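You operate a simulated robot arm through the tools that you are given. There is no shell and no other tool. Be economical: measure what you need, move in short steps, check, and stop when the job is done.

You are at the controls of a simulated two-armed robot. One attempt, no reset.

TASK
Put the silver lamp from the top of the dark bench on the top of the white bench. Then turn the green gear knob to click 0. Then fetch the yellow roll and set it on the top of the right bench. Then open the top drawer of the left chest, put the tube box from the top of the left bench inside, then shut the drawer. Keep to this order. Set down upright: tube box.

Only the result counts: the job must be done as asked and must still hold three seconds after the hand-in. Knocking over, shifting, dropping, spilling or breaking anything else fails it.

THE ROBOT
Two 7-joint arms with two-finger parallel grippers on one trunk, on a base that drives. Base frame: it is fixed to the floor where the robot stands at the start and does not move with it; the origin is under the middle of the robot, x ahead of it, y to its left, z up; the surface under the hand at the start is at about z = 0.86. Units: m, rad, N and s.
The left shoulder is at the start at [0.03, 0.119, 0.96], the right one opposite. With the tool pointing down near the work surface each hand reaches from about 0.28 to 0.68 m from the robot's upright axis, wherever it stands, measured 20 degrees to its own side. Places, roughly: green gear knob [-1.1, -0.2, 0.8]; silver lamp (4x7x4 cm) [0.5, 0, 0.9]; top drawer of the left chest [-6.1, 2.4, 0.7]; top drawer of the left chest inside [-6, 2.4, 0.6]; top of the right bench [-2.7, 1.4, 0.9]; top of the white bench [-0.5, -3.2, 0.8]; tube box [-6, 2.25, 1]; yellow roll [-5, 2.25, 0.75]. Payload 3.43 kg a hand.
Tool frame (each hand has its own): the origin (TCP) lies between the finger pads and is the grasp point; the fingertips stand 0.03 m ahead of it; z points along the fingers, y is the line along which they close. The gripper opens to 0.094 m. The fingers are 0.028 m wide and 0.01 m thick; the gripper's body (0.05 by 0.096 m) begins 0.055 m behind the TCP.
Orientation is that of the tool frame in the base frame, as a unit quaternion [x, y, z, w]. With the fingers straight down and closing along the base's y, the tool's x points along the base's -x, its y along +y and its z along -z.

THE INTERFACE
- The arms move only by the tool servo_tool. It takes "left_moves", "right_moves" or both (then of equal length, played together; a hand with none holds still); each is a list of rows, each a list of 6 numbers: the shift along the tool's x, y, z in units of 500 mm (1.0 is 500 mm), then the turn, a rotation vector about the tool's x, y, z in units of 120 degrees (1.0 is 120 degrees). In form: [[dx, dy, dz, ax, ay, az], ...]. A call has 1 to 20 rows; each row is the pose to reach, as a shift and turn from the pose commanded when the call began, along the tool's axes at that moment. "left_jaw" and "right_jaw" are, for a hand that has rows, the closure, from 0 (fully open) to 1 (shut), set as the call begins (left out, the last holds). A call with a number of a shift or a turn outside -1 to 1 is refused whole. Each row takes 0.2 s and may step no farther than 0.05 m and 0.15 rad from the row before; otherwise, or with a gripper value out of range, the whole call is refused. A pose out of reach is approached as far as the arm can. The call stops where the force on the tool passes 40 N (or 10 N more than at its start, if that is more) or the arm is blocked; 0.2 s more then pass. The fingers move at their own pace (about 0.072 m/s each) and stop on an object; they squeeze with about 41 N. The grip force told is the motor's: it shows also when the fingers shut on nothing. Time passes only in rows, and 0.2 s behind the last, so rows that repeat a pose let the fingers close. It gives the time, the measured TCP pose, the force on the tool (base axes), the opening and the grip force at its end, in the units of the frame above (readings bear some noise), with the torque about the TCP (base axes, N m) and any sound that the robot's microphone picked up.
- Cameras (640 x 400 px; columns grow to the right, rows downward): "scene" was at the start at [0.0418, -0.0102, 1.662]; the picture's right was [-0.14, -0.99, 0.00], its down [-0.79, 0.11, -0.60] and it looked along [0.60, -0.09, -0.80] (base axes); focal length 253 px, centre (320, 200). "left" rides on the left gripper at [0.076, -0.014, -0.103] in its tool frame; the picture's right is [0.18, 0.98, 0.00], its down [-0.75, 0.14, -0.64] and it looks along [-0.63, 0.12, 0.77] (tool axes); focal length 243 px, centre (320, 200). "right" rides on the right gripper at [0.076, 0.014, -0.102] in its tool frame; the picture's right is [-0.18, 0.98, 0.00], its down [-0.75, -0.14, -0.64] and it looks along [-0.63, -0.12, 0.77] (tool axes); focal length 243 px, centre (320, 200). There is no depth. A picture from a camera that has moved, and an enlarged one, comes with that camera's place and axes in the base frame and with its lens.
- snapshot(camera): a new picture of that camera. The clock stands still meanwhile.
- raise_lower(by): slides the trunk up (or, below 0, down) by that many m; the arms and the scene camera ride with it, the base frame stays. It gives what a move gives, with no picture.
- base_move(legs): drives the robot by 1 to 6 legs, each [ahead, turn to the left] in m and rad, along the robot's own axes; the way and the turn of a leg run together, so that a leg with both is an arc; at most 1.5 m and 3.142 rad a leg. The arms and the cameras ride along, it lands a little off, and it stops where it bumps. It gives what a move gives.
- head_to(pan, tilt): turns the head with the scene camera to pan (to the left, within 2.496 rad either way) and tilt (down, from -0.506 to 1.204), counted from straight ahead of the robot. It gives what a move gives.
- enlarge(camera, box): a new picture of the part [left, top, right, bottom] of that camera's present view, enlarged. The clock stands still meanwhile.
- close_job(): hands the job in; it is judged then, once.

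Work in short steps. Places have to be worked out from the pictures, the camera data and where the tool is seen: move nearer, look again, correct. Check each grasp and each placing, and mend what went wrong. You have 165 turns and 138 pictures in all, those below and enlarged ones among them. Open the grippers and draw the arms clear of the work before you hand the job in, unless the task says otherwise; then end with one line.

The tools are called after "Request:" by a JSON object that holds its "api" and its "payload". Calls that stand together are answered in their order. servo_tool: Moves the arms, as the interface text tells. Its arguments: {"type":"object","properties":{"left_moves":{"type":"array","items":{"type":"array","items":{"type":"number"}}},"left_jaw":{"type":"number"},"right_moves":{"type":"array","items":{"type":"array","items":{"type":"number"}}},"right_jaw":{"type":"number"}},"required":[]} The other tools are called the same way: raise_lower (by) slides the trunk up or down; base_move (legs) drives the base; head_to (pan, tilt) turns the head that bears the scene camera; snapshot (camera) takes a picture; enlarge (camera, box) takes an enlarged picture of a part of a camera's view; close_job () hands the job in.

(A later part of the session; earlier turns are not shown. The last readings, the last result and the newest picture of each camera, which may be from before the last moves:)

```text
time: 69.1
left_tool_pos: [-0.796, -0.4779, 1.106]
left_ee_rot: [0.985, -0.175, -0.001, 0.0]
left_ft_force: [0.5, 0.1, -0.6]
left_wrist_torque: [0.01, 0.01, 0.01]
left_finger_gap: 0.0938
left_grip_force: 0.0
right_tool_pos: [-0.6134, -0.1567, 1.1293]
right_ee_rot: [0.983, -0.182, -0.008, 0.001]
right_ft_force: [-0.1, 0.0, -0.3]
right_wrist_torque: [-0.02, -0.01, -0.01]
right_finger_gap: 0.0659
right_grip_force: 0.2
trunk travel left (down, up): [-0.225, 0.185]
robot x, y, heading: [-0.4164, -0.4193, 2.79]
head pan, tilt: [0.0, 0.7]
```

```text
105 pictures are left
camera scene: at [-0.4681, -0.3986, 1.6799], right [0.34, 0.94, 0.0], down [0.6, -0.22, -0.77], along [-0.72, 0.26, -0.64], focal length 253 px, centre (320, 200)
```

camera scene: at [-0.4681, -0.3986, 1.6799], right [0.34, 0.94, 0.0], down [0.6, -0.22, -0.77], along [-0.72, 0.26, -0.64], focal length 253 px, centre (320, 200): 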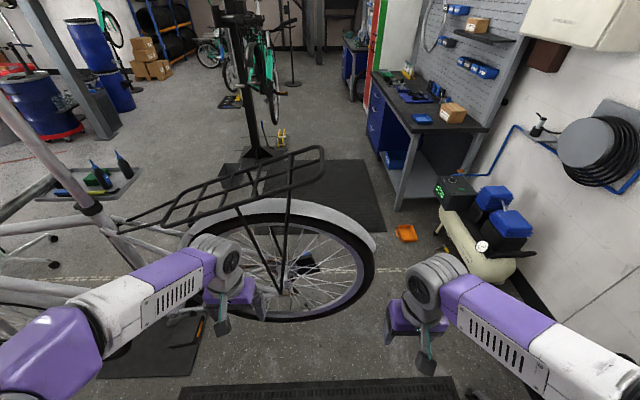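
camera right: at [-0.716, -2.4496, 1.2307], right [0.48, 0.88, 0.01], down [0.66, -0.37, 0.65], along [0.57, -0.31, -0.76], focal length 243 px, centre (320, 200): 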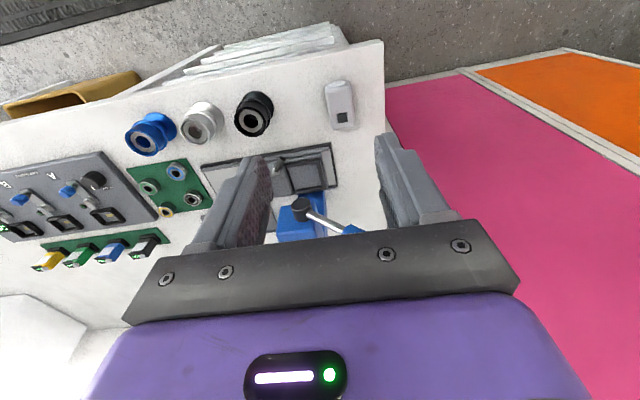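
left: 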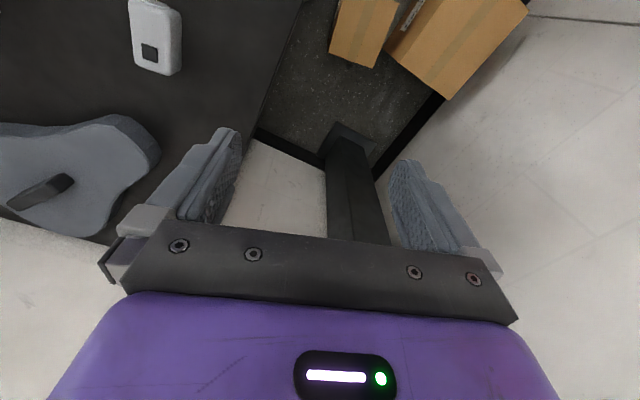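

Request:
{"api": "enlarge", "payload": {"camera": "scene", "box": [180, 180, 390, 330]}}

Request:
{"api": "snapshot", "payload": {"camera": "left"}}

Request:
{"api": "snapshot", "payload": {"camera": "right"}}

```text
2.67 times, centred on (285, 255) of scene
camera zoom: at [-0.4681, -0.3986, 1.6799], right [0.34, 0.94, 0.0], down [0.6, -0.22, -0.77], along [-0.72, 0.26, -0.64], focal length 675 px, centre (413, 53)
```

zoom: 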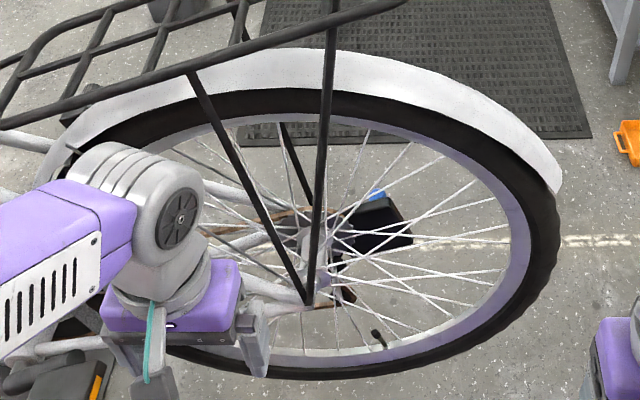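

```text
103 pictures are left
camera left: at [-0.7205, -0.4908, 1.2094], right [-0.16, -0.99, 0.0], down [-0.76, 0.13, 0.64], along [-0.63, 0.11, -0.77], focal length 243 px, centre (320, 200)
```

left: 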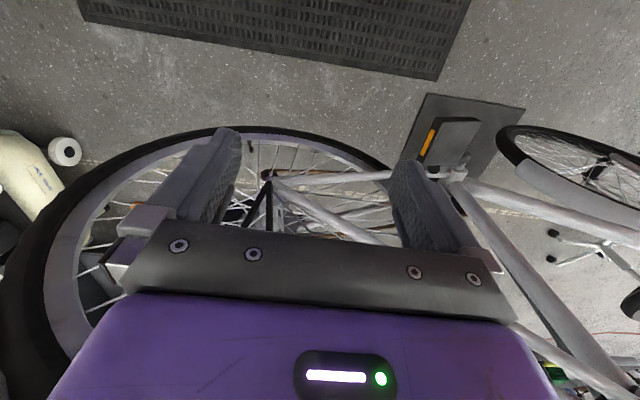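

```text
102 pictures are left
camera right: at [-0.5452, -0.197, 1.2305], right [-0.52, -0.85, 0.01], down [-0.64, 0.4, 0.65], along [-0.56, 0.34, -0.76], focal length 243 px, centre (320, 200)
```

right: 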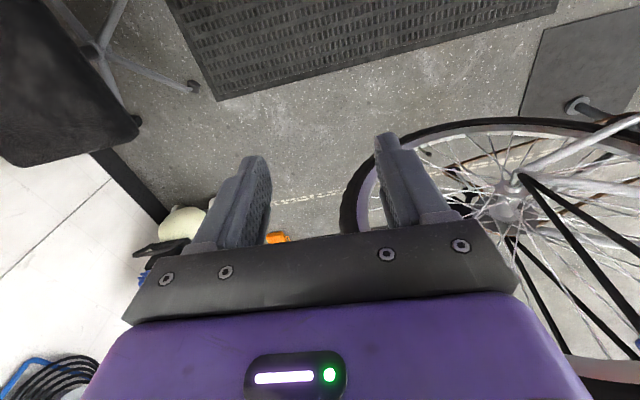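

A dark box with a coloured end sits behind the spokes right where the knob should be. I'll enlarge it further.

Request:
{"api": "enlarge", "payload": {"camera": "scene", "box": [270, 225, 350, 305]}}

Request:
{"api": "enlarge", "payload": {"camera": "scene", "box": [20, 140, 160, 260]}}

```text
5.00 times, centred on (310, 265) of scene
camera zoom: at [-0.4681, -0.3986, 1.6799], right [0.34, 0.94, 0.0], down [0.6, -0.22, -0.77], along [-0.72, 0.26, -0.64], focal length 1266 px, centre (370, -125)
```

zoom: 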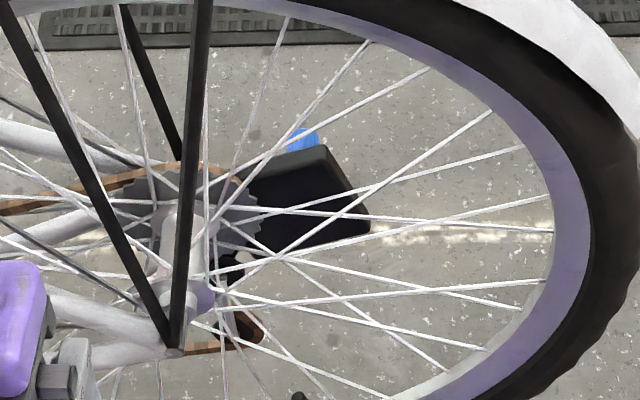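

```text
3.33 times, centred on (90, 200) of scene
camera zoom: at [-0.4681, -0.3986, 1.6799], right [0.34, 0.94, 0.0], down [0.6, -0.22, -0.77], along [-0.72, 0.26, -0.64], focal length 844 px, centre (1087, 200)
```

zoom: 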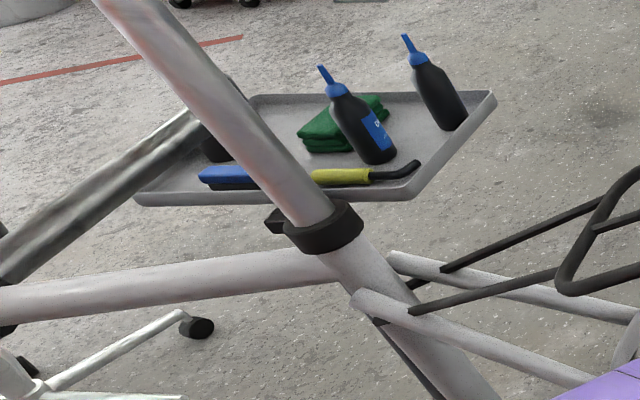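

The dark box sits on the far (drive) side of the rear wheel. I need to go round behind the bike, so I'll check the gap between the rear wheel and the chair/compressor.

Request:
{"api": "head_to", "payload": {"pan": -0.7, "tilt": 0.75}}

Request:
{"api": "snapshot", "payload": {"camera": "scene"}}

```text
time: 70.2
left_tool_pos: [-0.7959, -0.4779, 1.1056]
left_ee_rot: [0.985, -0.174, 0.0, 0.0]
left_ft_force: [0.4, -0.2, 0.3]
left_wrist_torque: [-0.01, 0.03, 0.0]
left_finger_gap: 0.094
left_grip_force: 0.0
right_tool_pos: [-0.6133, -0.1555, 1.1288]
right_ee_rot: [0.983, -0.182, -0.008, 0.0]
right_ft_force: [1.0, 0.3, -0.4]
right_wrist_torque: [0.01, -0.01, 0.01]
right_finger_gap: 0.0658
right_grip_force: 0.0
trunk travel left (down, up): [-0.225, 0.185]
robot x, y, heading: [-0.4165, -0.4167, 2.794]
head pan, tilt: [-0.7, 0.75]
```

```text
99 pictures are left
camera scene: at [-0.4295, -0.3558, 1.6756], right [0.87, 0.5, 0.0], down [0.34, -0.59, -0.73], along [-0.36, 0.63, -0.68], focal length 253 px, centre (320, 200)
```

scene: 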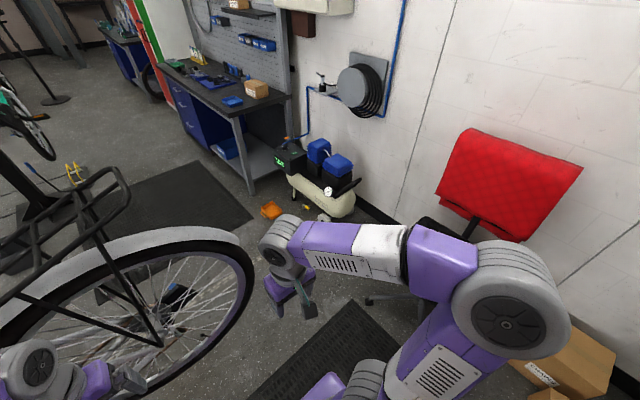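

The gap between wheel and chair is about 0.65 m, so I need the robot's own footprint. I'll look straight down at two trunk heights to measure the base.

Request:
{"api": "head_to", "payload": {"pan": 0, "tilt": 1.2}}

Request:
{"api": "snapshot", "payload": {"camera": "scene"}}

Request:
{"api": "raise_lower", "payload": {"by": 0.15}}

Request:
{"api": "snapshot", "payload": {"camera": "scene"}}

```text
time: 71.2
left_tool_pos: [-0.7965, -0.4785, 1.1062]
left_ee_rot: [0.985, -0.175, 0.0, 0.0]
left_ft_force: [0.0, 0.9, 0.0]
left_wrist_torque: [0.01, 0.01, 0.05]
left_finger_gap: 0.094
left_grip_force: 0.1
right_tool_pos: [-0.6127, -0.1561, 1.129]
right_ee_rot: [0.983, -0.182, -0.008, 0.001]
right_ft_force: [1.0, -0.4, 0.9]
right_wrist_torque: [0.01, 0.01, 0.03]
right_finger_gap: 0.0657
right_grip_force: 0.1
trunk travel left (down, up): [-0.225, 0.185]
robot x, y, heading: [-0.4123, -0.4194, 2.789]
head pan, tilt: [0.0, 1.201]
```

```text
98 pictures are left
camera scene: at [-0.4407, -0.4084, 1.6439], right [0.34, 0.94, 0.0], down [0.87, -0.32, -0.36], along [-0.34, 0.12, -0.93], focal length 253 px, centre (320, 200)
```

scene: 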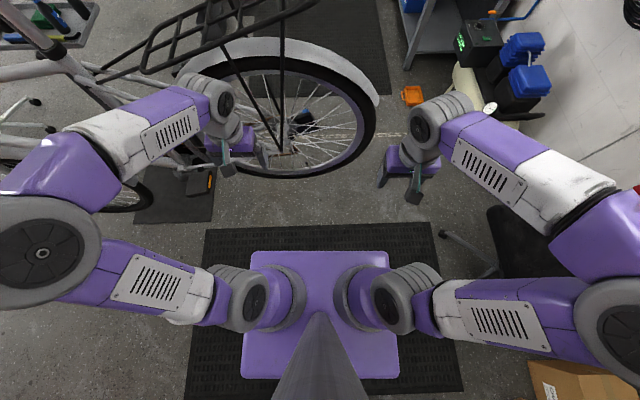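

```text
time: 73.0
left_tool_pos: [-0.7959, -0.478, 1.2551]
left_ee_rot: [0.985, -0.174, 0.0, 0.0]
left_ft_force: [-0.4, -0.2, 0.2]
left_wrist_torque: [0.0, -0.01, -0.01]
left_finger_gap: 0.094
left_grip_force: 0.1
right_tool_pos: [-0.6131, -0.1552, 1.2797]
right_ee_rot: [0.983, -0.183, -0.009, 0.0]
right_ft_force: [-0.4, -0.6, 0.1]
right_wrist_torque: [-0.01, -0.02, -0.03]
right_finger_gap: 0.0655
right_grip_force: 0.1
trunk travel left (down, up): [-0.375, 0.035]
robot x, y, heading: [-0.4161, -0.4192, 2.79]
head pan, tilt: [0.0, 1.201]
```

```text
97 pictures are left
camera scene: at [-0.4408, -0.4085, 1.7938], right [0.34, 0.94, 0.0], down [0.88, -0.32, -0.36], along [-0.34, 0.12, -0.93], focal length 253 px, centre (320, 200)
```

scene: 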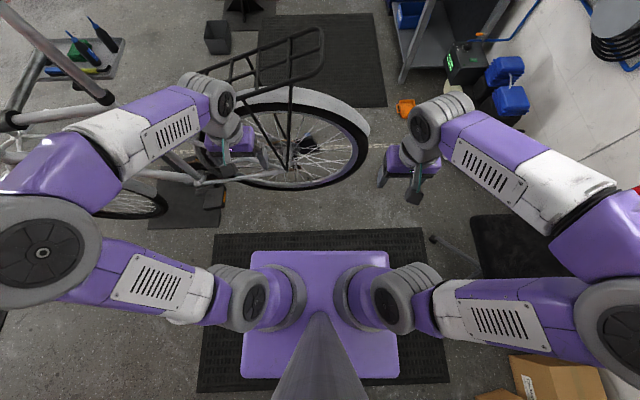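

The base turned freely within 0.27 m of the white bench, and the elbows are high and narrow, so standing behind the bike's rear wheel (about 0.3 m from its tip) is feasible. I'll move to behind the wheel's level first, facing across, and look.

Request:
{"api": "base_move", "payload": {"legs": [[0, -1.52], [0.52, 0], [0, 1.57]]}}

Request:
{"api": "head_to", "payload": {"pan": 0.35, "tilt": 0.85}}

Request:
{"api": "snapshot", "payload": {"camera": "scene"}}

```text
time: 81.7
left_tool_pos: [-0.5534, 0.3054, 1.2558]
left_ee_rot: [0.835, -0.551, -0.001, 0.001]
left_ft_force: [0.4, -0.2, 0.4]
left_wrist_torque: [0.02, -0.01, 0.01]
left_finger_gap: 0.0941
left_grip_force: 0.0
right_tool_pos: [-0.1915, 0.3937, 1.2794]
right_ee_rot: [0.83, -0.558, -0.009, -0.004]
right_ft_force: [-0.5, -1.5, 0.3]
right_wrist_torque: [0.01, 0.03, 0.03]
right_finger_gap: 0.0656
right_grip_force: 0.1
trunk travel left (down, up): [-0.375, 0.035]
robot x, y, heading: [-0.2459, 0.0733, 1.97]
head pan, tilt: [0.0, 1.201]
stopped in leg 3: the robot was blocked; the commanded pose is now the measured one
```

```text
time: 82.6
left_tool_pos: [-0.5532, 0.3074, 1.2544]
left_ee_rot: [0.835, -0.55, 0.001, 0.0]
left_ft_force: [-0.3, -0.8, 0.0]
left_wrist_torque: [0.0, 0.01, -0.03]
left_finger_gap: 0.094
left_grip_force: 0.1
right_tool_pos: [-0.1928, 0.3957, 1.2773]
right_ee_rot: [0.83, -0.557, -0.006, -0.003]
right_ft_force: [0.1, 0.4, -0.3]
right_wrist_torque: [-0.02, -0.01, 0.02]
right_finger_gap: 0.0658
right_grip_force: 0.0
trunk travel left (down, up): [-0.375, 0.035]
robot x, y, heading: [-0.2453, 0.072, 1.973]
head pan, tilt: [0.351, 0.85]
```

```text
96 pictures are left
camera scene: at [-0.2903, 0.1022, 1.8175], right [0.73, 0.68, 0.0], down [0.51, -0.55, -0.66], along [-0.45, 0.48, -0.75], focal length 253 px, centre (320, 200)
```

scene: 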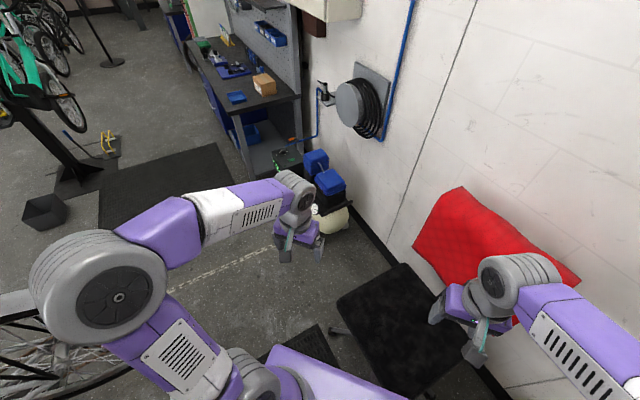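

The turn was blocked at heading 1.97. I'll look down on both sides to see what touches.

Request:
{"api": "head_to", "payload": {"pan": -0.5, "tilt": 1.2}}

Request:
{"api": "snapshot", "payload": {"camera": "scene"}}

Request:
{"api": "head_to", "payload": {"pan": 1.5, "tilt": 1.0}}

Request:
{"api": "snapshot", "payload": {"camera": "scene"}}

```text
time: 83.7
left_tool_pos: [-0.5534, 0.3062, 1.2547]
left_ee_rot: [0.835, -0.55, 0.002, 0.0]
left_ft_force: [-0.3, 0.0, 0.3]
left_wrist_torque: [0.0, -0.01, 0.02]
left_finger_gap: 0.0938
left_grip_force: 0.0
right_tool_pos: [-0.1924, 0.3947, 1.2788]
right_ee_rot: [0.83, -0.558, -0.008, -0.004]
right_ft_force: [0.7, 0.9, -0.2]
right_wrist_torque: [-0.01, 0.01, -0.03]
right_finger_gap: 0.0659
right_grip_force: 0.1
trunk travel left (down, up): [-0.375, 0.035]
robot x, y, heading: [-0.2476, 0.0706, 1.97]
head pan, tilt: [-0.499, 1.201]
```

```text
95 pictures are left
camera scene: at [-0.2304, 0.0997, 1.7939], right [1.0, -0.1, 0.0], down [-0.09, -0.93, -0.36], along [0.04, 0.36, -0.93], focal length 253 px, centre (320, 200)
```

scene: 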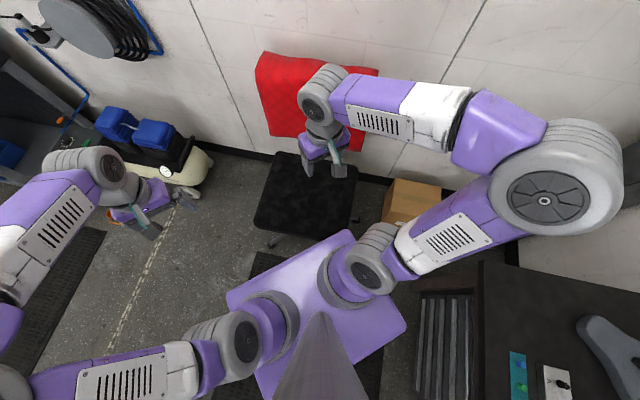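

```text
time: 85.7
left_tool_pos: [-0.5526, 0.3061, 1.2551]
left_ee_rot: [0.835, -0.551, 0.0, 0.001]
left_ft_force: [-0.2, 0.9, -1.1]
left_wrist_torque: [0.02, -0.02, -0.02]
left_finger_gap: 0.0942
left_grip_force: 0.1
right_tool_pos: [-0.1923, 0.3958, 1.2778]
right_ee_rot: [0.83, -0.558, -0.007, -0.003]
right_ft_force: [0.7, 0.3, -0.4]
right_wrist_torque: [0.01, 0.02, 0.0]
right_finger_gap: 0.0659
right_grip_force: 0.1
trunk travel left (down, up): [-0.375, 0.035]
robot x, y, heading: [-0.2474, 0.07, 1.973]
head pan, tilt: [1.499, 1.0]
```

```text
94 pictures are left
camera scene: at [-0.3018, 0.0217, 1.8065], right [-0.32, 0.95, 0.0], down [0.8, 0.27, -0.54], along [-0.51, -0.17, -0.84], focal length 253 px, centre (320, 200)
```

scene: 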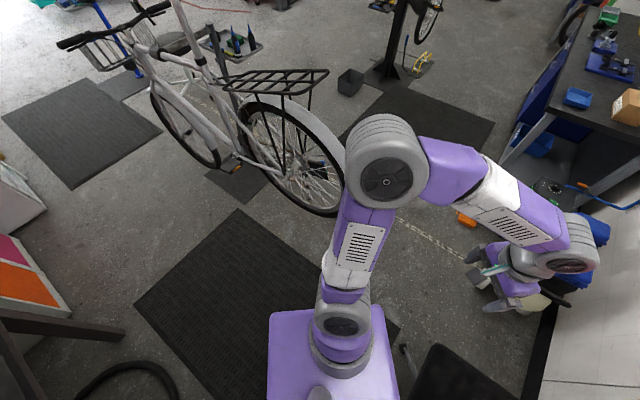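

The base's front-right corner evidently touched the chair's seat edge; the chair appears not to have moved. I'll raise both hands, turn back, reverse a little to gain clearance, and then re-approach farther from the chair.

Request:
{"api": "servo_tool", "payload": {"left_moves": [[0, 0, -0.07, 0, 0, 0], [0, 0, -0.14, 0, 0, 0], [0, 0, -0.2, 0, 0, 0]], "right_moves": [[0, 0, -0.06, 0, 0, 0], [0, 0, -0.12, 0, 0, 0], [0, 0, -0.18, 0, 0, 0]]}}

Request:
{"api": "base_move", "payload": {"legs": [[0, -0.7], [-0.13, 0], [0, 1.38], [0.2, 0]]}}

Request:
{"api": "head_to", "payload": {"pan": 0.3, "tilt": 1.0}}

Request:
{"api": "snapshot", "payload": {"camera": "scene"}}

```text
time: 86.5
left_tool_pos: [-0.5529, 0.3076, 1.3554]
left_ee_rot: [0.835, -0.551, 0.001, 0.001]
left_ft_force: [0.9, 0.3, -0.1]
left_wrist_torque: [0.0, -0.03, -0.02]
left_finger_gap: 0.0941
left_grip_force: 0.1
right_tool_pos: [-0.1915, 0.3937, 1.3683]
right_ee_rot: [0.83, -0.558, -0.008, -0.003]
right_ft_force: [-0.5, -0.3, -0.5]
right_wrist_torque: [-0.03, -0.03, -0.04]
right_finger_gap: 0.0658
right_grip_force: 0.1
trunk travel left (down, up): [-0.375, 0.035]
robot x, y, heading: [-0.245, 0.0708, 1.976]
head pan, tilt: [1.499, 1.0]
```

```text
time: 94.2
left_tool_pos: [-0.8477, 0.0276, 1.3539]
left_ee_rot: [0.972, -0.236, 0.0, 0.0]
left_ft_force: [0.1, 0.1, -0.3]
left_wrist_torque: [0.01, -0.01, 0.0]
left_finger_gap: 0.0939
left_grip_force: 0.1
right_tool_pos: [-0.625, 0.3225, 1.3687]
right_ee_rot: [0.97, -0.244, -0.008, 0.0]
right_ft_force: [0.8, 1.5, -0.5]
right_wrist_torque: [0.02, 0.0, -0.03]
right_finger_gap: 0.0656
right_grip_force: 0.0
trunk travel left (down, up): [-0.375, 0.035]
robot x, y, heading: [-0.4632, 0.0402, 2.665]
head pan, tilt: [1.499, 1.0]
```

```text
time: 95.6
left_tool_pos: [-0.8493, 0.0266, 1.3552]
left_ee_rot: [0.972, -0.236, 0.0, 0.0]
left_ft_force: [0.8, -1.4, 0.0]
left_wrist_torque: [0.02, 0.01, 0.02]
left_finger_gap: 0.094
left_grip_force: 0.1
right_tool_pos: [-0.6244, 0.3237, 1.3692]
right_ee_rot: [0.97, -0.244, -0.009, 0.0]
right_ft_force: [0.1, -0.6, 0.8]
right_wrist_torque: [-0.01, 0.0, -0.01]
right_finger_gap: 0.0658
right_grip_force: 0.1
trunk travel left (down, up): [-0.375, 0.035]
robot x, y, heading: [-0.4634, 0.0384, 2.659]
head pan, tilt: [0.3, 1.0]
```

```text
93 pictures are left
camera scene: at [-0.5051, 0.0387, 1.8065], right [0.18, 0.98, 0.0], down [0.83, -0.15, -0.54], along [-0.53, 0.1, -0.84], focal length 253 px, centre (320, 200)
```

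scene: 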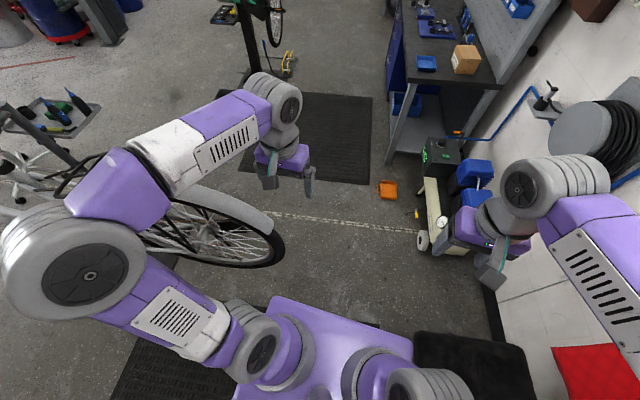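

Clear so far: wheel tip about [-0.92, -0.03]. I'll drive on 0.44 m behind the wheel and check the clearance before turning.

Request:
{"api": "base_move", "payload": {"legs": [[0, -0.05], [0.44, 0]]}}

Request:
{"api": "head_to", "payload": {"pan": 1.2, "tilt": 1.0}}

Request:
{"api": "snapshot", "payload": {"camera": "scene"}}

```text
time: 98.7
left_tool_pos: [-1.2282, 0.2703, 1.3542]
left_ee_rot: [0.965, -0.262, 0.0, 0.0]
left_ft_force: [-0.2, -0.8, 0.0]
left_wrist_torque: [0.01, -0.01, -0.01]
left_finger_gap: 0.0941
left_grip_force: 0.0
right_tool_pos: [-0.9894, 0.5549, 1.3685]
right_ee_rot: [0.963, -0.269, -0.007, -0.001]
right_ft_force: [-0.5, -1.1, 0.3]
right_wrist_torque: [0.02, -0.01, 0.0]
right_finger_gap: 0.0658
right_grip_force: 0.0
trunk travel left (down, up): [-0.375, 0.035]
robot x, y, heading: [-0.8429, 0.2638, 2.607]
head pan, tilt: [0.3, 1.0]
```

```text
time: 99.9
left_tool_pos: [-1.2286, 0.271, 1.3544]
left_ee_rot: [0.965, -0.262, 0.0, -0.001]
left_ft_force: [-0.3, 1.1, -0.2]
left_wrist_torque: [-0.02, -0.02, -0.02]
left_finger_gap: 0.0941
left_grip_force: 0.0
right_tool_pos: [-0.9897, 0.5556, 1.3695]
right_ee_rot: [0.963, -0.27, -0.008, 0.0]
right_ft_force: [-0.1, -0.5, 0.9]
right_wrist_torque: [0.0, -0.01, 0.03]
right_finger_gap: 0.0659
right_grip_force: 0.1
trunk travel left (down, up): [-0.375, 0.035]
robot x, y, heading: [-0.8368, 0.2692, 2.61]
head pan, tilt: [1.201, 1.0]
```

```text
92 pictures are left
camera scene: at [-0.8717, 0.2052, 1.8065], right [-0.62, 0.79, 0.0], down [0.66, 0.52, -0.54], along [-0.42, -0.33, -0.84], focal length 253 px, centre (320, 200)
```

scene: 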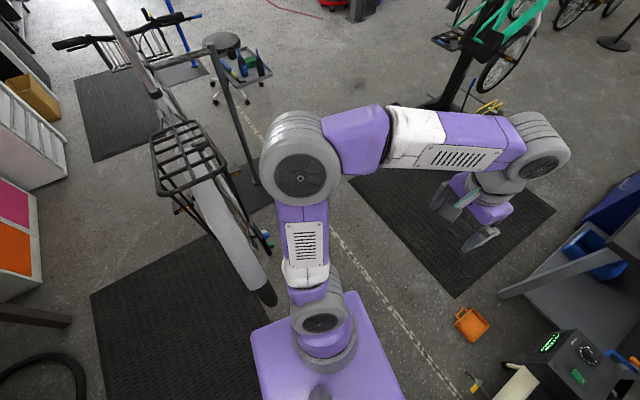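

A small box with blue and green items shows just beside the wheel at (265,238). Enlarging it.

Request:
{"api": "enlarge", "payload": {"camera": "scene", "box": [220, 190, 310, 310]}}

Request:
{"api": "enlarge", "payload": {"camera": "scene", "box": [500, 310, 640, 400]}}

```text
3.33 times, centred on (265, 250) of scene
camera zoom: at [-0.8717, 0.2052, 1.8065], right [-0.62, 0.79, 0.0], down [0.66, 0.52, -0.54], along [-0.42, -0.33, -0.84], focal length 844 px, centre (503, 33)
```

zoom: 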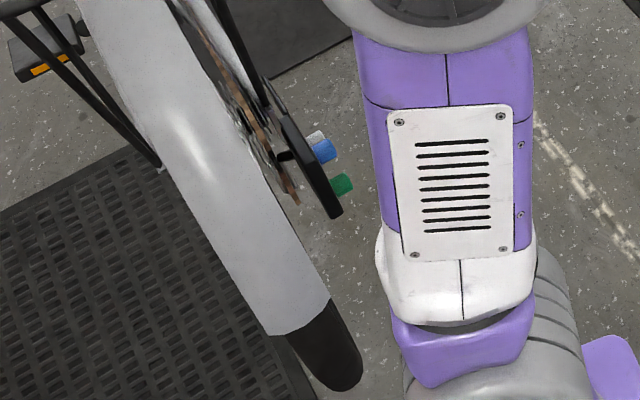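

```text
4.44 times, centred on (570, 355) of scene
camera zoom: at [-0.8717, 0.2052, 1.8065], right [-0.62, 0.79, 0.0], down [0.66, 0.52, -0.54], along [-0.42, -0.33, -0.84], focal length 1125 px, centre (-791, -489)
```

zoom: 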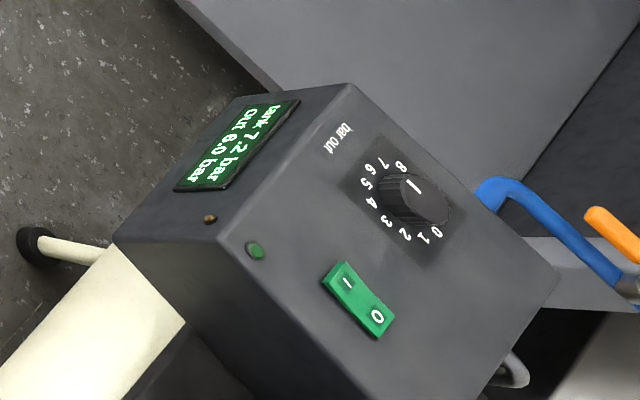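

The gear panel is a vertical plate on the far side of the wheel, with its knobs pointing away from the bike. So I'll drive round to that side and face back toward it (stand ≈ u 0.4, v −1.6).

Request:
{"api": "base_move", "payload": {"legs": [[0, 0.23], [0.47, 0], [0, 1.03], [0.49, 0], [0, 2.1]]}}

Request:
{"api": "head_to", "payload": {"pan": -0.15, "tilt": 0.85}}

Request:
{"api": "snapshot", "payload": {"camera": "scene"}}

```text
time: 113.7
left_tool_pos: [-1.2754, 0.1552, 1.3542]
left_ee_rot: [0.153, 0.988, 0.0, 0.0]
left_ft_force: [-0.5, 0.3, -0.4]
left_wrist_torque: [0.01, 0.02, 0.02]
left_finger_gap: 0.094
left_grip_force: 0.0
right_tool_pos: [-1.4459, -0.174, 1.368]
right_ee_rot: [0.161, 0.987, 0.0, 0.008]
right_ft_force: [0.5, -0.3, -0.4]
right_wrist_torque: [-0.01, 0.04, 0.02]
right_finger_gap: 0.0656
right_grip_force: 0.0
trunk travel left (down, up): [-0.375, 0.035]
robot x, y, heading: [-1.6598, 0.0799, -0.316]
head pan, tilt: [1.201, 1.0]
```

```text
time: 115.2
left_tool_pos: [-1.2758, 0.1565, 1.3556]
left_ee_rot: [0.153, 0.988, 0.0, 0.001]
left_ft_force: [0.2, 0.3, 0.2]
left_wrist_torque: [0.01, 0.05, 0.01]
left_finger_gap: 0.0939
left_grip_force: 0.1
right_tool_pos: [-1.4466, -0.1735, 1.3685]
right_ee_rot: [0.161, 0.987, -0.001, 0.008]
right_ft_force: [-0.1, 0.1, -0.1]
right_wrist_torque: [0.01, -0.01, 0.02]
right_finger_gap: 0.0657
right_grip_force: 0.0
trunk travel left (down, up): [-0.375, 0.035]
robot x, y, heading: [-1.6557, 0.08, -0.311]
head pan, tilt: [-0.15, 0.85]
```

```text
89 pictures are left
camera scene: at [-1.6154, 0.0532, 1.8176], right [-0.44, -0.9, 0.0], down [-0.67, 0.33, -0.66], along [0.59, -0.29, -0.75], focal length 253 px, centre (320, 200)
```

scene: 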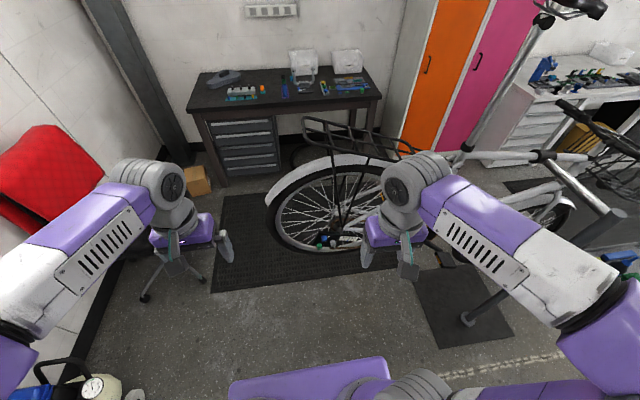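

The panel is at (328,240). I'll enlarge it.

Request:
{"api": "enlarge", "payload": {"camera": "scene", "box": [295, 215, 375, 265]}}

```text
8.00 times, centred on (335, 240) of scene
camera zoom: at [-1.6154, 0.0532, 1.8176], right [-0.44, -0.9, 0.0], down [-0.67, 0.33, -0.66], along [0.59, -0.29, -0.75], focal length 2026 px, centre (200, -120)
```

zoom: 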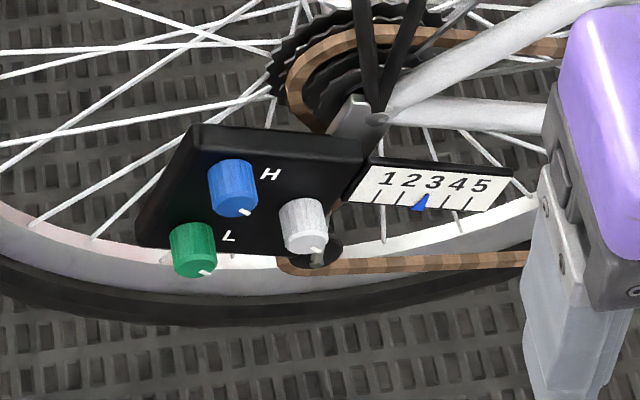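

The green knob (L) has a white pointer; I need a close frontal view. I'll lower the trunk 0.15 m and swing the right hand to a horizontal forward pose in front of the panel.

Request:
{"api": "raise_lower", "payload": {"by": -0.15}}

Request:
{"api": "servo_tool", "payload": {"right_moves": [[-0.024, 0.014, 0.07, 0, -0.0625, 0], [-0.048, 0.028, 0.14, 0, -0.125, 0], [-0.072, 0.042, 0.21, 0, -0.1875, 0], [-0.096, 0.056, 0.28, 0, -0.25, 0], [-0.12, 0.07, 0.35, 0, -0.3125, 0], [-0.144, 0.084, 0.42, 0, -0.375, 0], [-0.168, 0.098, 0.49, 0, -0.4375, 0], [-0.192, 0.112, 0.56, 0, -0.5, 0], [-0.216, 0.126, 0.63, 0, -0.5625, 0], [-0.24, 0.14, 0.7, 0, -0.625, 0], [-0.264, 0.154, 0.77, 0, -0.6875, 0], [-0.286, 0.166, 0.84, 0, -0.75, 0], [-0.286, 0.166, 0.84, 0, -0.75, 0]]}}

Request:
{"api": "snapshot", "payload": {"camera": "right"}}

```text
time: 116.9
left_tool_pos: [-1.2765, 0.1575, 1.2035]
left_ee_rot: [0.153, 0.988, 0.0, 0.0]
left_ft_force: [0.2, 0.2, -0.2]
left_wrist_torque: [-0.02, 0.0, 0.04]
left_finger_gap: 0.0941
left_grip_force: 0.0
right_tool_pos: [-1.4464, -0.1728, 1.2198]
right_ee_rot: [0.161, 0.987, 0.0, 0.008]
right_ft_force: [0.6, 0.2, 0.2]
right_wrist_torque: [-0.01, 0.03, 0.01]
right_finger_gap: 0.0657
right_grip_force: 0.0
trunk travel left (down, up): [-0.225, 0.185]
robot x, y, heading: [-1.6522, 0.0766, -0.307]
head pan, tilt: [-0.15, 0.85]
```

```text
time: 119.7
left_tool_pos: [-1.2769, 0.1557, 1.2059]
left_ee_rot: [0.153, 0.988, 0.0, 0.0]
left_ft_force: [-0.3, 0.7, 0.3]
left_wrist_torque: [-0.03, 0.0, 0.02]
left_finger_gap: 0.0938
left_grip_force: 0.1
right_tool_pos: [-1.2343, -0.1051, 0.8093]
right_ee_rot: [0.114, 0.692, -0.118, 0.703]
right_ft_force: [-0.3, -1.1, -0.5]
right_wrist_torque: [0.02, -0.02, -0.01]
right_finger_gap: 0.066
right_grip_force: 0.1
right hand out of reach, approached as far as the arm can: row 4, 5, 6, 7, 8, 9, 10, 11, 12, 13
trunk travel left (down, up): [-0.225, 0.185]
robot x, y, heading: [-1.6534, 0.0791, -0.308]
head pan, tilt: [-0.15, 0.85]
```

```text
87 pictures are left
camera right: at [-1.3254, -0.059, 0.7316], right [0.32, 0.93, 0.18], down [-0.66, 0.08, 0.74], along [0.68, -0.36, 0.64], focal length 243 px, centre (320, 200)
```

right: 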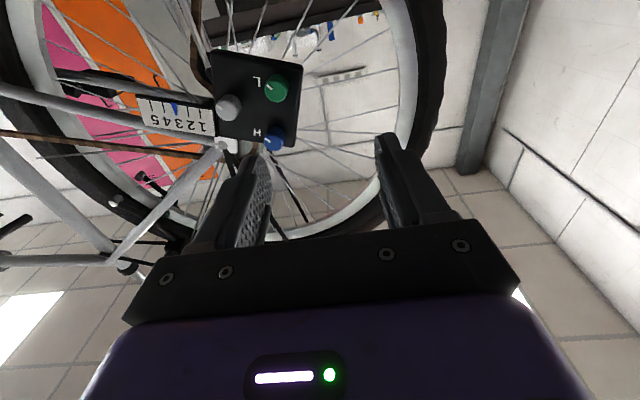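

The hand is in front of the panel; the wrist view (upside down) shows the knobs. I'll enlarge to read marks.

Request:
{"api": "enlarge", "payload": {"camera": "right", "box": [200, 40, 320, 160]}}

Request:
{"api": "snapshot", "payload": {"camera": "left"}}

```text
3.33 times, centred on (260, 100) of right
camera zoom: at [-1.3254, -0.059, 0.7316], right [0.32, 0.93, 0.18], down [-0.66, 0.08, 0.74], along [0.68, -0.36, 0.64], focal length 809 px, centre (520, 533)
```

zoom: 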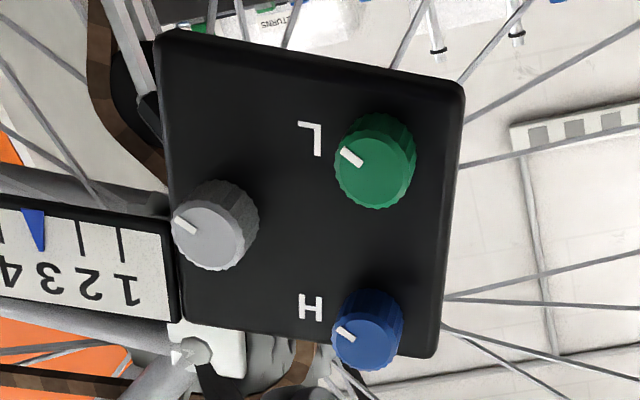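

```text
85 pictures are left
camera left: at [-1.354, 0.1667, 1.3088], right [0.12, 0.99, 0.0], down [0.76, -0.09, 0.64], along [0.64, -0.08, -0.77], focal length 243 px, centre (320, 200)
```

left: 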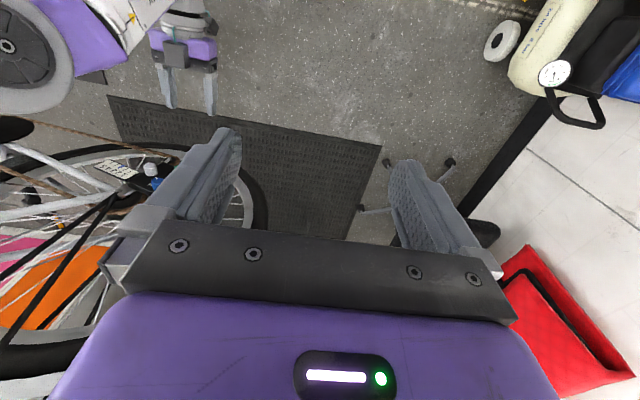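

Triangulating both views puts the green knob at about [-1.071, -0.212, 0.807]. I'll narrow the jaws, shift sideways 4.8 cm and approach to 5–6 cm short, then look.

Request:
{"api": "servo_tool", "payload": {"right_moves": [[0.004, -0.05, 0.0, 0, 0, 0], [0.008, -0.097, 0.04, 0, 0, 0], [0.008, -0.097, 0.12, 0, 0, 0], [0.008, -0.097, 0.2, 0, 0, 0], [0.008, -0.097, 0.22, 0, 0, 0], [0.008, -0.097, 0.22, 0, 0, 0]], "right_jaw": 0.45}}

Request:
{"api": "snapshot", "payload": {"camera": "right"}}

Request:
{"api": "enlarge", "payload": {"camera": "scene", "box": [270, 180, 400, 270]}}

```text
time: 121.1
left_tool_pos: [-1.2764, 0.156, 1.2045]
left_ee_rot: [0.153, 0.988, 0.0, 0.0]
left_ft_force: [-0.5, 0.4, 0.0]
left_wrist_torque: [-0.02, 0.01, -0.02]
left_finger_gap: 0.0941
left_grip_force: 0.0
right_tool_pos: [-1.1319, -0.1511, 0.8088]
right_ee_rot: [0.118, 0.693, -0.129, 0.699]
right_ft_force: [-0.6, 0.8, -1.1]
right_wrist_torque: [-0.02, 0.03, 0.0]
right_finger_gap: 0.0516
right_grip_force: 0.1
right hand out of reach, approached as far as the arm can: row 1, 2, 3, 4, 5, 6
trunk travel left (down, up): [-0.225, 0.185]
robot x, y, heading: [-1.6604, 0.0768, -0.308]
head pan, tilt: [-0.15, 0.85]
```

```text
84 pictures are left
camera right: at [-1.2227, -0.1041, 0.732], right [0.34, 0.93, 0.17], down [-0.66, 0.1, 0.75], along [0.68, -0.36, 0.64], focal length 243 px, centre (320, 200)
```

right: 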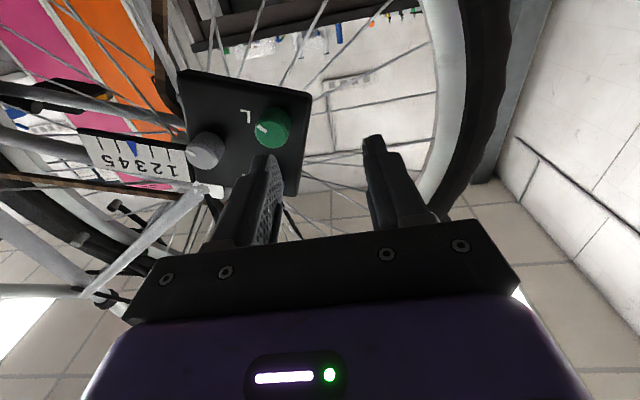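

```text
4.44 times, centred on (335, 225) of scene
camera zoom: at [-1.6154, 0.053, 1.6676], right [-0.44, -0.9, 0.0], down [-0.67, 0.33, -0.66], along [0.59, -0.29, -0.75], focal length 1125 px, centre (253, 89)
```

zoom: 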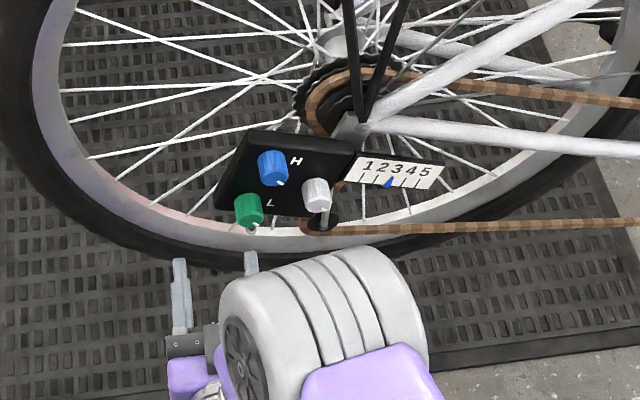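

The arm reports a reach limit and fell short sideways (knob now ≈5 cm to my right). Lowering the trunk should give the wrist a better posture, so I'll retreat slightly, lower 0.15 m, and bring the hand back up relative to it.

Request:
{"api": "servo_tool", "payload": {"right_moves": [[0, 0, -0.06, 0, 0, 0], [0, 0, -0.12, 0, 0, 0]]}}

Request:
{"api": "raise_lower", "payload": {"by": -0.16}}

Request:
{"api": "servo_tool", "payload": {"right_moves": [[-0.08, -0.02, 0, 0, 0, 0], [-0.16, -0.04, 0, 0, 0, 0], [-0.24, -0.06, 0, 0, 0, 0], [-0.32, -0.08, 0, 0, 0, 0], [-0.32, -0.08, 0, 0, 0, 0]]}}

```text
time: 121.7
left_tool_pos: [-1.2765, 0.1561, 1.2049]
left_ee_rot: [0.153, 0.988, 0.0, 0.0]
left_ft_force: [0.5, 0.0, -0.1]
left_wrist_torque: [0.0, 0.0, 0.07]
left_finger_gap: 0.0938
left_grip_force: 0.1
right_tool_pos: [-1.1857, -0.1198, 0.8111]
right_ee_rot: [0.115, 0.692, -0.118, 0.702]
right_ft_force: [-0.3, 0.0, 0.5]
right_wrist_torque: [-0.02, 0.01, -0.02]
right_finger_gap: 0.0519
right_grip_force: 0.1
right hand out of reach, approached as far as the arm can: row 1, 2
trunk travel left (down, up): [-0.225, 0.185]
robot x, y, heading: [-1.6609, 0.0787, -0.307]
head pan, tilt: [-0.15, 0.85]
```

```text
time: 123.5
left_tool_pos: [-1.2771, 0.157, 1.0454]
left_ee_rot: [0.153, 0.988, -0.001, 0.0]
left_ft_force: [0.1, -0.7, -0.4]
left_wrist_torque: [0.02, -0.02, 0.01]
left_finger_gap: 0.0941
left_grip_force: 0.0
right_tool_pos: [-1.1849, -0.1196, 0.6525]
right_ee_rot: [0.115, 0.693, -0.119, 0.702]
right_ft_force: [0.4, -0.1, -1.0]
right_wrist_torque: [-0.01, 0.03, 0.02]
right_finger_gap: 0.0517
right_grip_force: 0.0
trunk travel left (down, up): [-0.065, 0.345]
robot x, y, heading: [-1.6534, 0.082, -0.312]
head pan, tilt: [-0.15, 0.85]
```

```text
time: 124.8
left_tool_pos: [-1.2757, 0.1568, 1.0454]
left_ee_rot: [0.154, 0.988, 0.0, 0.001]
left_ft_force: [-1.2, 1.4, -0.9]
left_wrist_torque: [0.03, 0.01, 0.01]
left_finger_gap: 0.0943
left_grip_force: 0.1
right_tool_pos: [-1.2007, -0.155, 0.8138]
right_ee_rot: [0.116, 0.693, -0.121, 0.701]
right_ft_force: [-0.2, -0.4, -0.1]
right_wrist_torque: [0.0, 0.02, 0.01]
right_finger_gap: 0.0517
right_grip_force: 0.0
trunk travel left (down, up): [-0.065, 0.345]
robot x, y, heading: [-1.6585, 0.0775, -0.305]
head pan, tilt: [-0.15, 0.85]
```

Reach is fine now. Remaining offset is about 14 cm ahead and 1.2 cm right; I'll approach to 6 cm short and look.

Request:
{"api": "servo_tool", "payload": {"right_moves": [[0.016, -0.024, 0.04, 0, 0, 0], [0.016, -0.024, 0.1, 0, 0, 0], [0.016, -0.024, 0.16, 0, 0, 0], [0.016, -0.024, 0.16, 0, 0, 0]]}}

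Request:
{"api": "snapshot", "payload": {"camera": "right"}}

Request:
{"api": "enlarge", "payload": {"camera": "scene", "box": [270, 150, 400, 240]}}

```text
time: 125.8
left_tool_pos: [-1.2763, 0.157, 1.0442]
left_ee_rot: [0.153, 0.988, 0.0, 0.0]
left_ft_force: [-1.3, 0.6, -0.3]
left_wrist_torque: [-0.05, 0.01, 0.01]
left_finger_gap: 0.0939
left_grip_force: 0.0
right_tool_pos: [-1.1217, -0.1748, 0.8083]
right_ee_rot: [0.119, 0.693, -0.125, 0.7]
right_ft_force: [0.5, 0.8, 0.0]
right_wrist_torque: [0.02, -0.01, 0.02]
right_finger_gap: 0.0518
right_grip_force: 0.0
right hand out of reach, approached as far as the arm can: row 1, 2, 3, 4
trunk travel left (down, up): [-0.065, 0.345]
robot x, y, heading: [-1.6575, 0.0765, -0.308]
head pan, tilt: [-0.15, 0.85]
```

```text
82 pictures are left
camera right: at [-1.2133, -0.1282, 0.7314], right [0.33, 0.93, 0.18], down [-0.66, 0.09, 0.75], along [0.68, -0.36, 0.64], focal length 243 px, centre (320, 200)
```

right: 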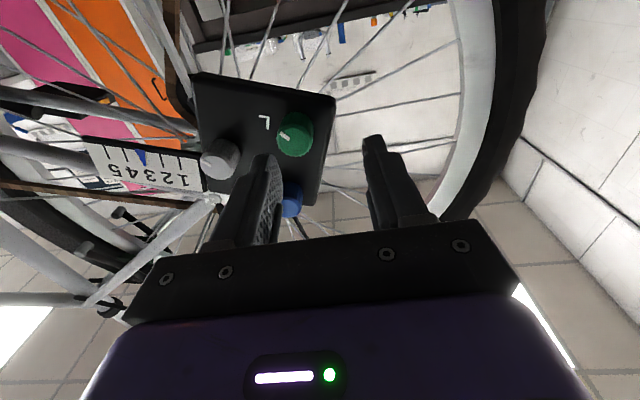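

```text
4.44 times, centred on (335, 195) of scene
camera zoom: at [-1.6155, 0.0532, 1.5076], right [-0.44, -0.9, 0.0], down [-0.67, 0.33, -0.66], along [0.59, -0.29, -0.75], focal length 1125 px, centre (253, 222)
```

zoom: 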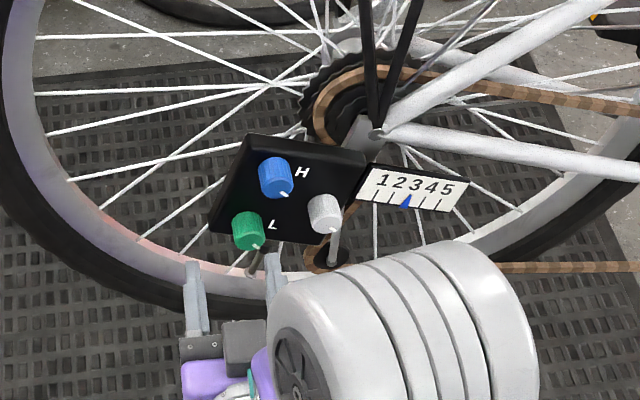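

There's still a reach limit at this extension. At about 0.50 m ahead the arm had no limit, so I'll pull the hand back to that pose and then close the distance with the base.

Request:
{"api": "servo_tool", "payload": {"right_moves": [[0, 0, -0.08, 0, 0, 0], [0, 0, -0.16, 0, 0, 0], [0, 0, -0.16, 0, 0, 0]]}}

```text
time: 126.5
left_tool_pos: [-1.2769, 0.1583, 1.0452]
left_ee_rot: [0.153, 0.988, 0.0, 0.0]
left_ft_force: [-1.0, -0.3, 0.4]
left_wrist_torque: [0.0, -0.02, -0.03]
left_finger_gap: 0.0941
left_grip_force: 0.1
right_tool_pos: [-1.1994, -0.1493, 0.8072]
right_ee_rot: [0.115, 0.693, -0.118, 0.702]
right_ft_force: [0.7, -0.5, 1.4]
right_wrist_torque: [0.05, -0.01, -0.01]
right_finger_gap: 0.0518
right_grip_force: 0.1
trunk travel left (down, up): [-0.065, 0.345]
robot x, y, heading: [-1.6525, 0.0761, -0.311]
head pan, tilt: [-0.15, 0.85]
```

No limit here. The knob lies 14 cm ahead and 2 cm right; I'll turn the base 0.04 right and drive 0.07 m ahead, then check.

Request:
{"api": "base_move", "payload": {"legs": [[0, -0.04], [0.07, 0]]}}

Request:
{"api": "snapshot", "payload": {"camera": "right"}}

```text
time: 128.0
left_tool_pos: [-1.2062, 0.1177, 1.0445]
left_ee_rot: [0.173, 0.985, 0.0, -0.001]
left_ft_force: [0.4, -0.2, 0.1]
left_wrist_torque: [0.0, 0.03, 0.01]
left_finger_gap: 0.0938
left_grip_force: 0.1
right_tool_pos: [-1.1415, -0.1911, 0.8062]
right_ee_rot: [0.13, 0.69, -0.134, 0.7]
right_ft_force: [-0.1, -0.1, -0.3]
right_wrist_torque: [-0.02, -0.05, 0.02]
right_finger_gap: 0.0519
right_grip_force: 0.1
trunk travel left (down, up): [-0.065, 0.345]
robot x, y, heading: [-1.5911, 0.0518, -0.352]
head pan, tilt: [-0.15, 0.85]
```

```text
80 pictures are left
camera right: at [-1.2315, -0.1415, 0.7295], right [0.35, 0.92, 0.18], down [-0.66, 0.11, 0.75], along [0.66, -0.38, 0.64], focal length 243 px, centre (320, 200)
```

right: 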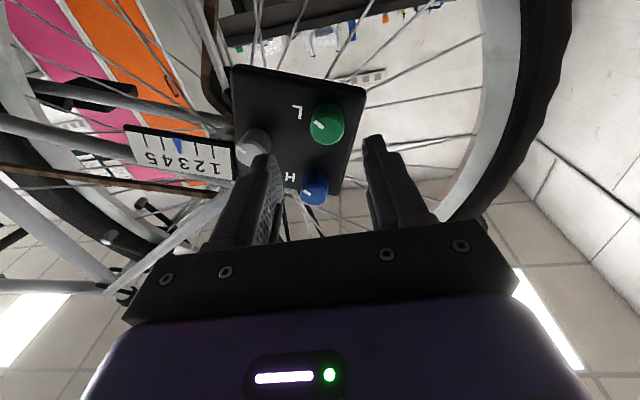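

The knob is nearly centred (0.5 cm toward +y, 7 cm ahead). A small trim, then 0.05 m ahead with the base.

Request:
{"api": "servo_tool", "payload": {"right_moves": [[0.005, 0.01, 0, 0, 0, 0], [0.005, 0.01, 0, 0, 0, 0]]}}

Request:
{"api": "base_move", "payload": {"legs": [[0.045, 0]]}}

Request:
{"api": "snapshot", "payload": {"camera": "right"}}

Request:
{"api": "enlarge", "payload": {"camera": "scene", "box": [260, 140, 400, 240]}}

```text
time: 128.6
left_tool_pos: [-1.2091, 0.1174, 1.0441]
left_ee_rot: [0.173, 0.985, 0.001, 0.0]
left_ft_force: [-0.4, 0.9, -0.4]
left_wrist_torque: [0.01, 0.0, 0.0]
left_finger_gap: 0.094
left_grip_force: 0.1
right_tool_pos: [-1.1418, -0.1866, 0.8042]
right_ee_rot: [0.129, 0.69, -0.133, 0.7]
right_ft_force: [0.7, -0.2, 1.3]
right_wrist_torque: [-0.01, 0.0, 0.03]
right_finger_gap: 0.0517
right_grip_force: 0.1
trunk travel left (down, up): [-0.065, 0.345]
robot x, y, heading: [-1.5909, 0.056, -0.356]
head pan, tilt: [-0.15, 0.85]
```

```text
time: 129.5
left_tool_pos: [-1.1648, 0.1024, 1.044]
left_ee_rot: [0.172, 0.985, 0.0, -0.001]
left_ft_force: [1.3, 0.2, 0.2]
left_wrist_torque: [0.03, 0.02, 0.0]
left_finger_gap: 0.0939
left_grip_force: 0.0
right_tool_pos: [-1.0979, -0.2015, 0.8043]
right_ee_rot: [0.128, 0.69, -0.132, 0.7]
right_ft_force: [-0.3, -0.3, -1.0]
right_wrist_torque: [0.0, -0.01, -0.02]
right_finger_gap: 0.0515
right_grip_force: 0.1
trunk travel left (down, up): [-0.065, 0.345]
robot x, y, heading: [-1.5478, 0.0401, -0.356]
head pan, tilt: [-0.15, 0.85]
```

```text
79 pictures are left
camera right: at [-1.1873, -0.1522, 0.7268], right [0.35, 0.92, 0.18], down [-0.66, 0.11, 0.75], along [0.66, -0.38, 0.64], focal length 243 px, centre (320, 200)
```

right: 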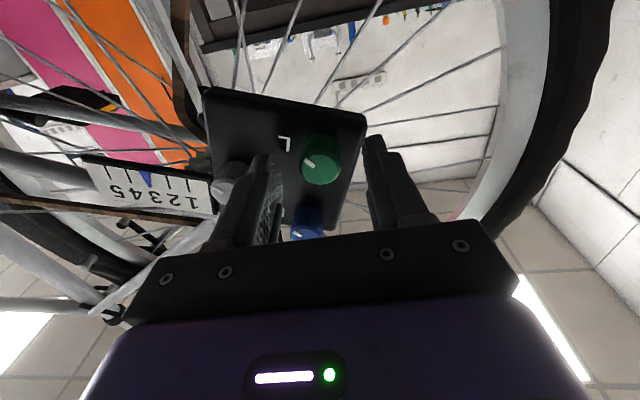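

```text
4.00 times, centred on (330, 190) of scene
camera zoom: at [-1.5074, 0.0117, 1.5075], right [-0.48, -0.88, 0.0], down [-0.66, 0.36, -0.66], along [0.58, -0.32, -0.75], focal length 1013 px, centre (280, 240)
```

zoom: 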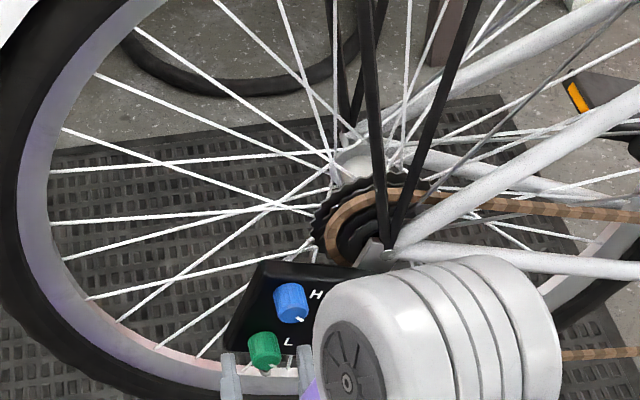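

The knob sits between the fingers, overlapping the tips about 1.5 cm. I'll advance 5 mm and close on it.

Request:
{"api": "servo_tool", "payload": {"right_moves": [[0.004, 0, 0.01, 0, 0, 0], [0.004, 0, 0.01, 0, 0, 0]]}}

Request:
{"api": "servo_tool", "payload": {"right_moves": [[0, 0, 0, 0, 0, 0], [0, 0, 0, 0, 0, 0], [0, 0, 0, 0, 0, 0]], "right_jaw": 1}}

Request:
{"api": "enlarge", "payload": {"camera": "right", "box": [220, 80, 420, 240]}}

```text
time: 130.1
left_tool_pos: [-1.1652, 0.1014, 1.0452]
left_ee_rot: [0.172, 0.985, -0.001, 0.0]
left_ft_force: [-0.3, 0.0, 0.0]
left_wrist_torque: [-0.03, -0.04, -0.02]
left_finger_gap: 0.0942
left_grip_force: 0.0
right_tool_pos: [-1.0941, -0.2035, 0.8034]
right_ee_rot: [0.128, 0.69, -0.132, 0.7]
right_ft_force: [1.0, 0.3, 0.2]
right_wrist_torque: [0.02, 0.04, 0.01]
right_finger_gap: 0.0516
right_grip_force: 0.0
trunk travel left (down, up): [-0.065, 0.345]
robot x, y, heading: [-1.545, 0.0369, -0.346]
head pan, tilt: [-0.15, 0.85]
```

```text
time: 130.9
left_tool_pos: [-1.1657, 0.1027, 1.0443]
left_ee_rot: [0.171, 0.985, 0.0, 0.0]
left_ft_force: [0.2, -0.1, 0.2]
left_wrist_torque: [0.01, -0.01, -0.01]
left_finger_gap: 0.0942
left_grip_force: 0.1
right_tool_pos: [-1.0941, -0.2038, 0.8027]
right_ee_rot: [0.127, 0.69, -0.131, 0.7]
right_ft_force: [-0.1, -2.4, 0.4]
right_wrist_torque: [-0.05, -0.05, 0.65]
right_finger_gap: 0.0252
right_grip_force: 45.5
trunk travel left (down, up): [-0.065, 0.345]
robot x, y, heading: [-1.5496, 0.0406, -0.359]
head pan, tilt: [-0.15, 0.85]
```

```text
2.50 times, centred on (320, 160) of right
camera zoom: at [-1.1831, -0.1539, 0.7256], right [0.35, 0.92, 0.18], down [-0.66, 0.11, 0.74], along [0.66, -0.38, 0.64], focal length 606 px, centre (320, 300)
```

zoom: 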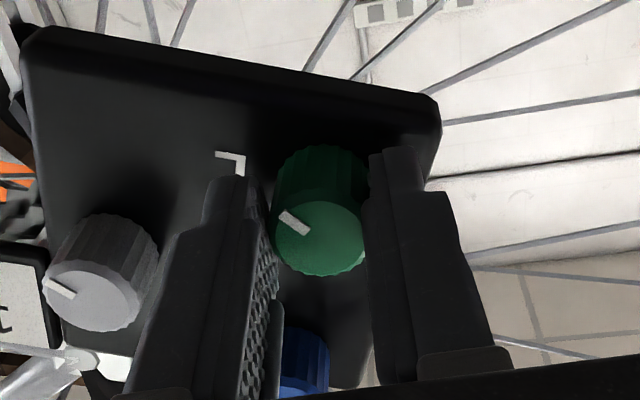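

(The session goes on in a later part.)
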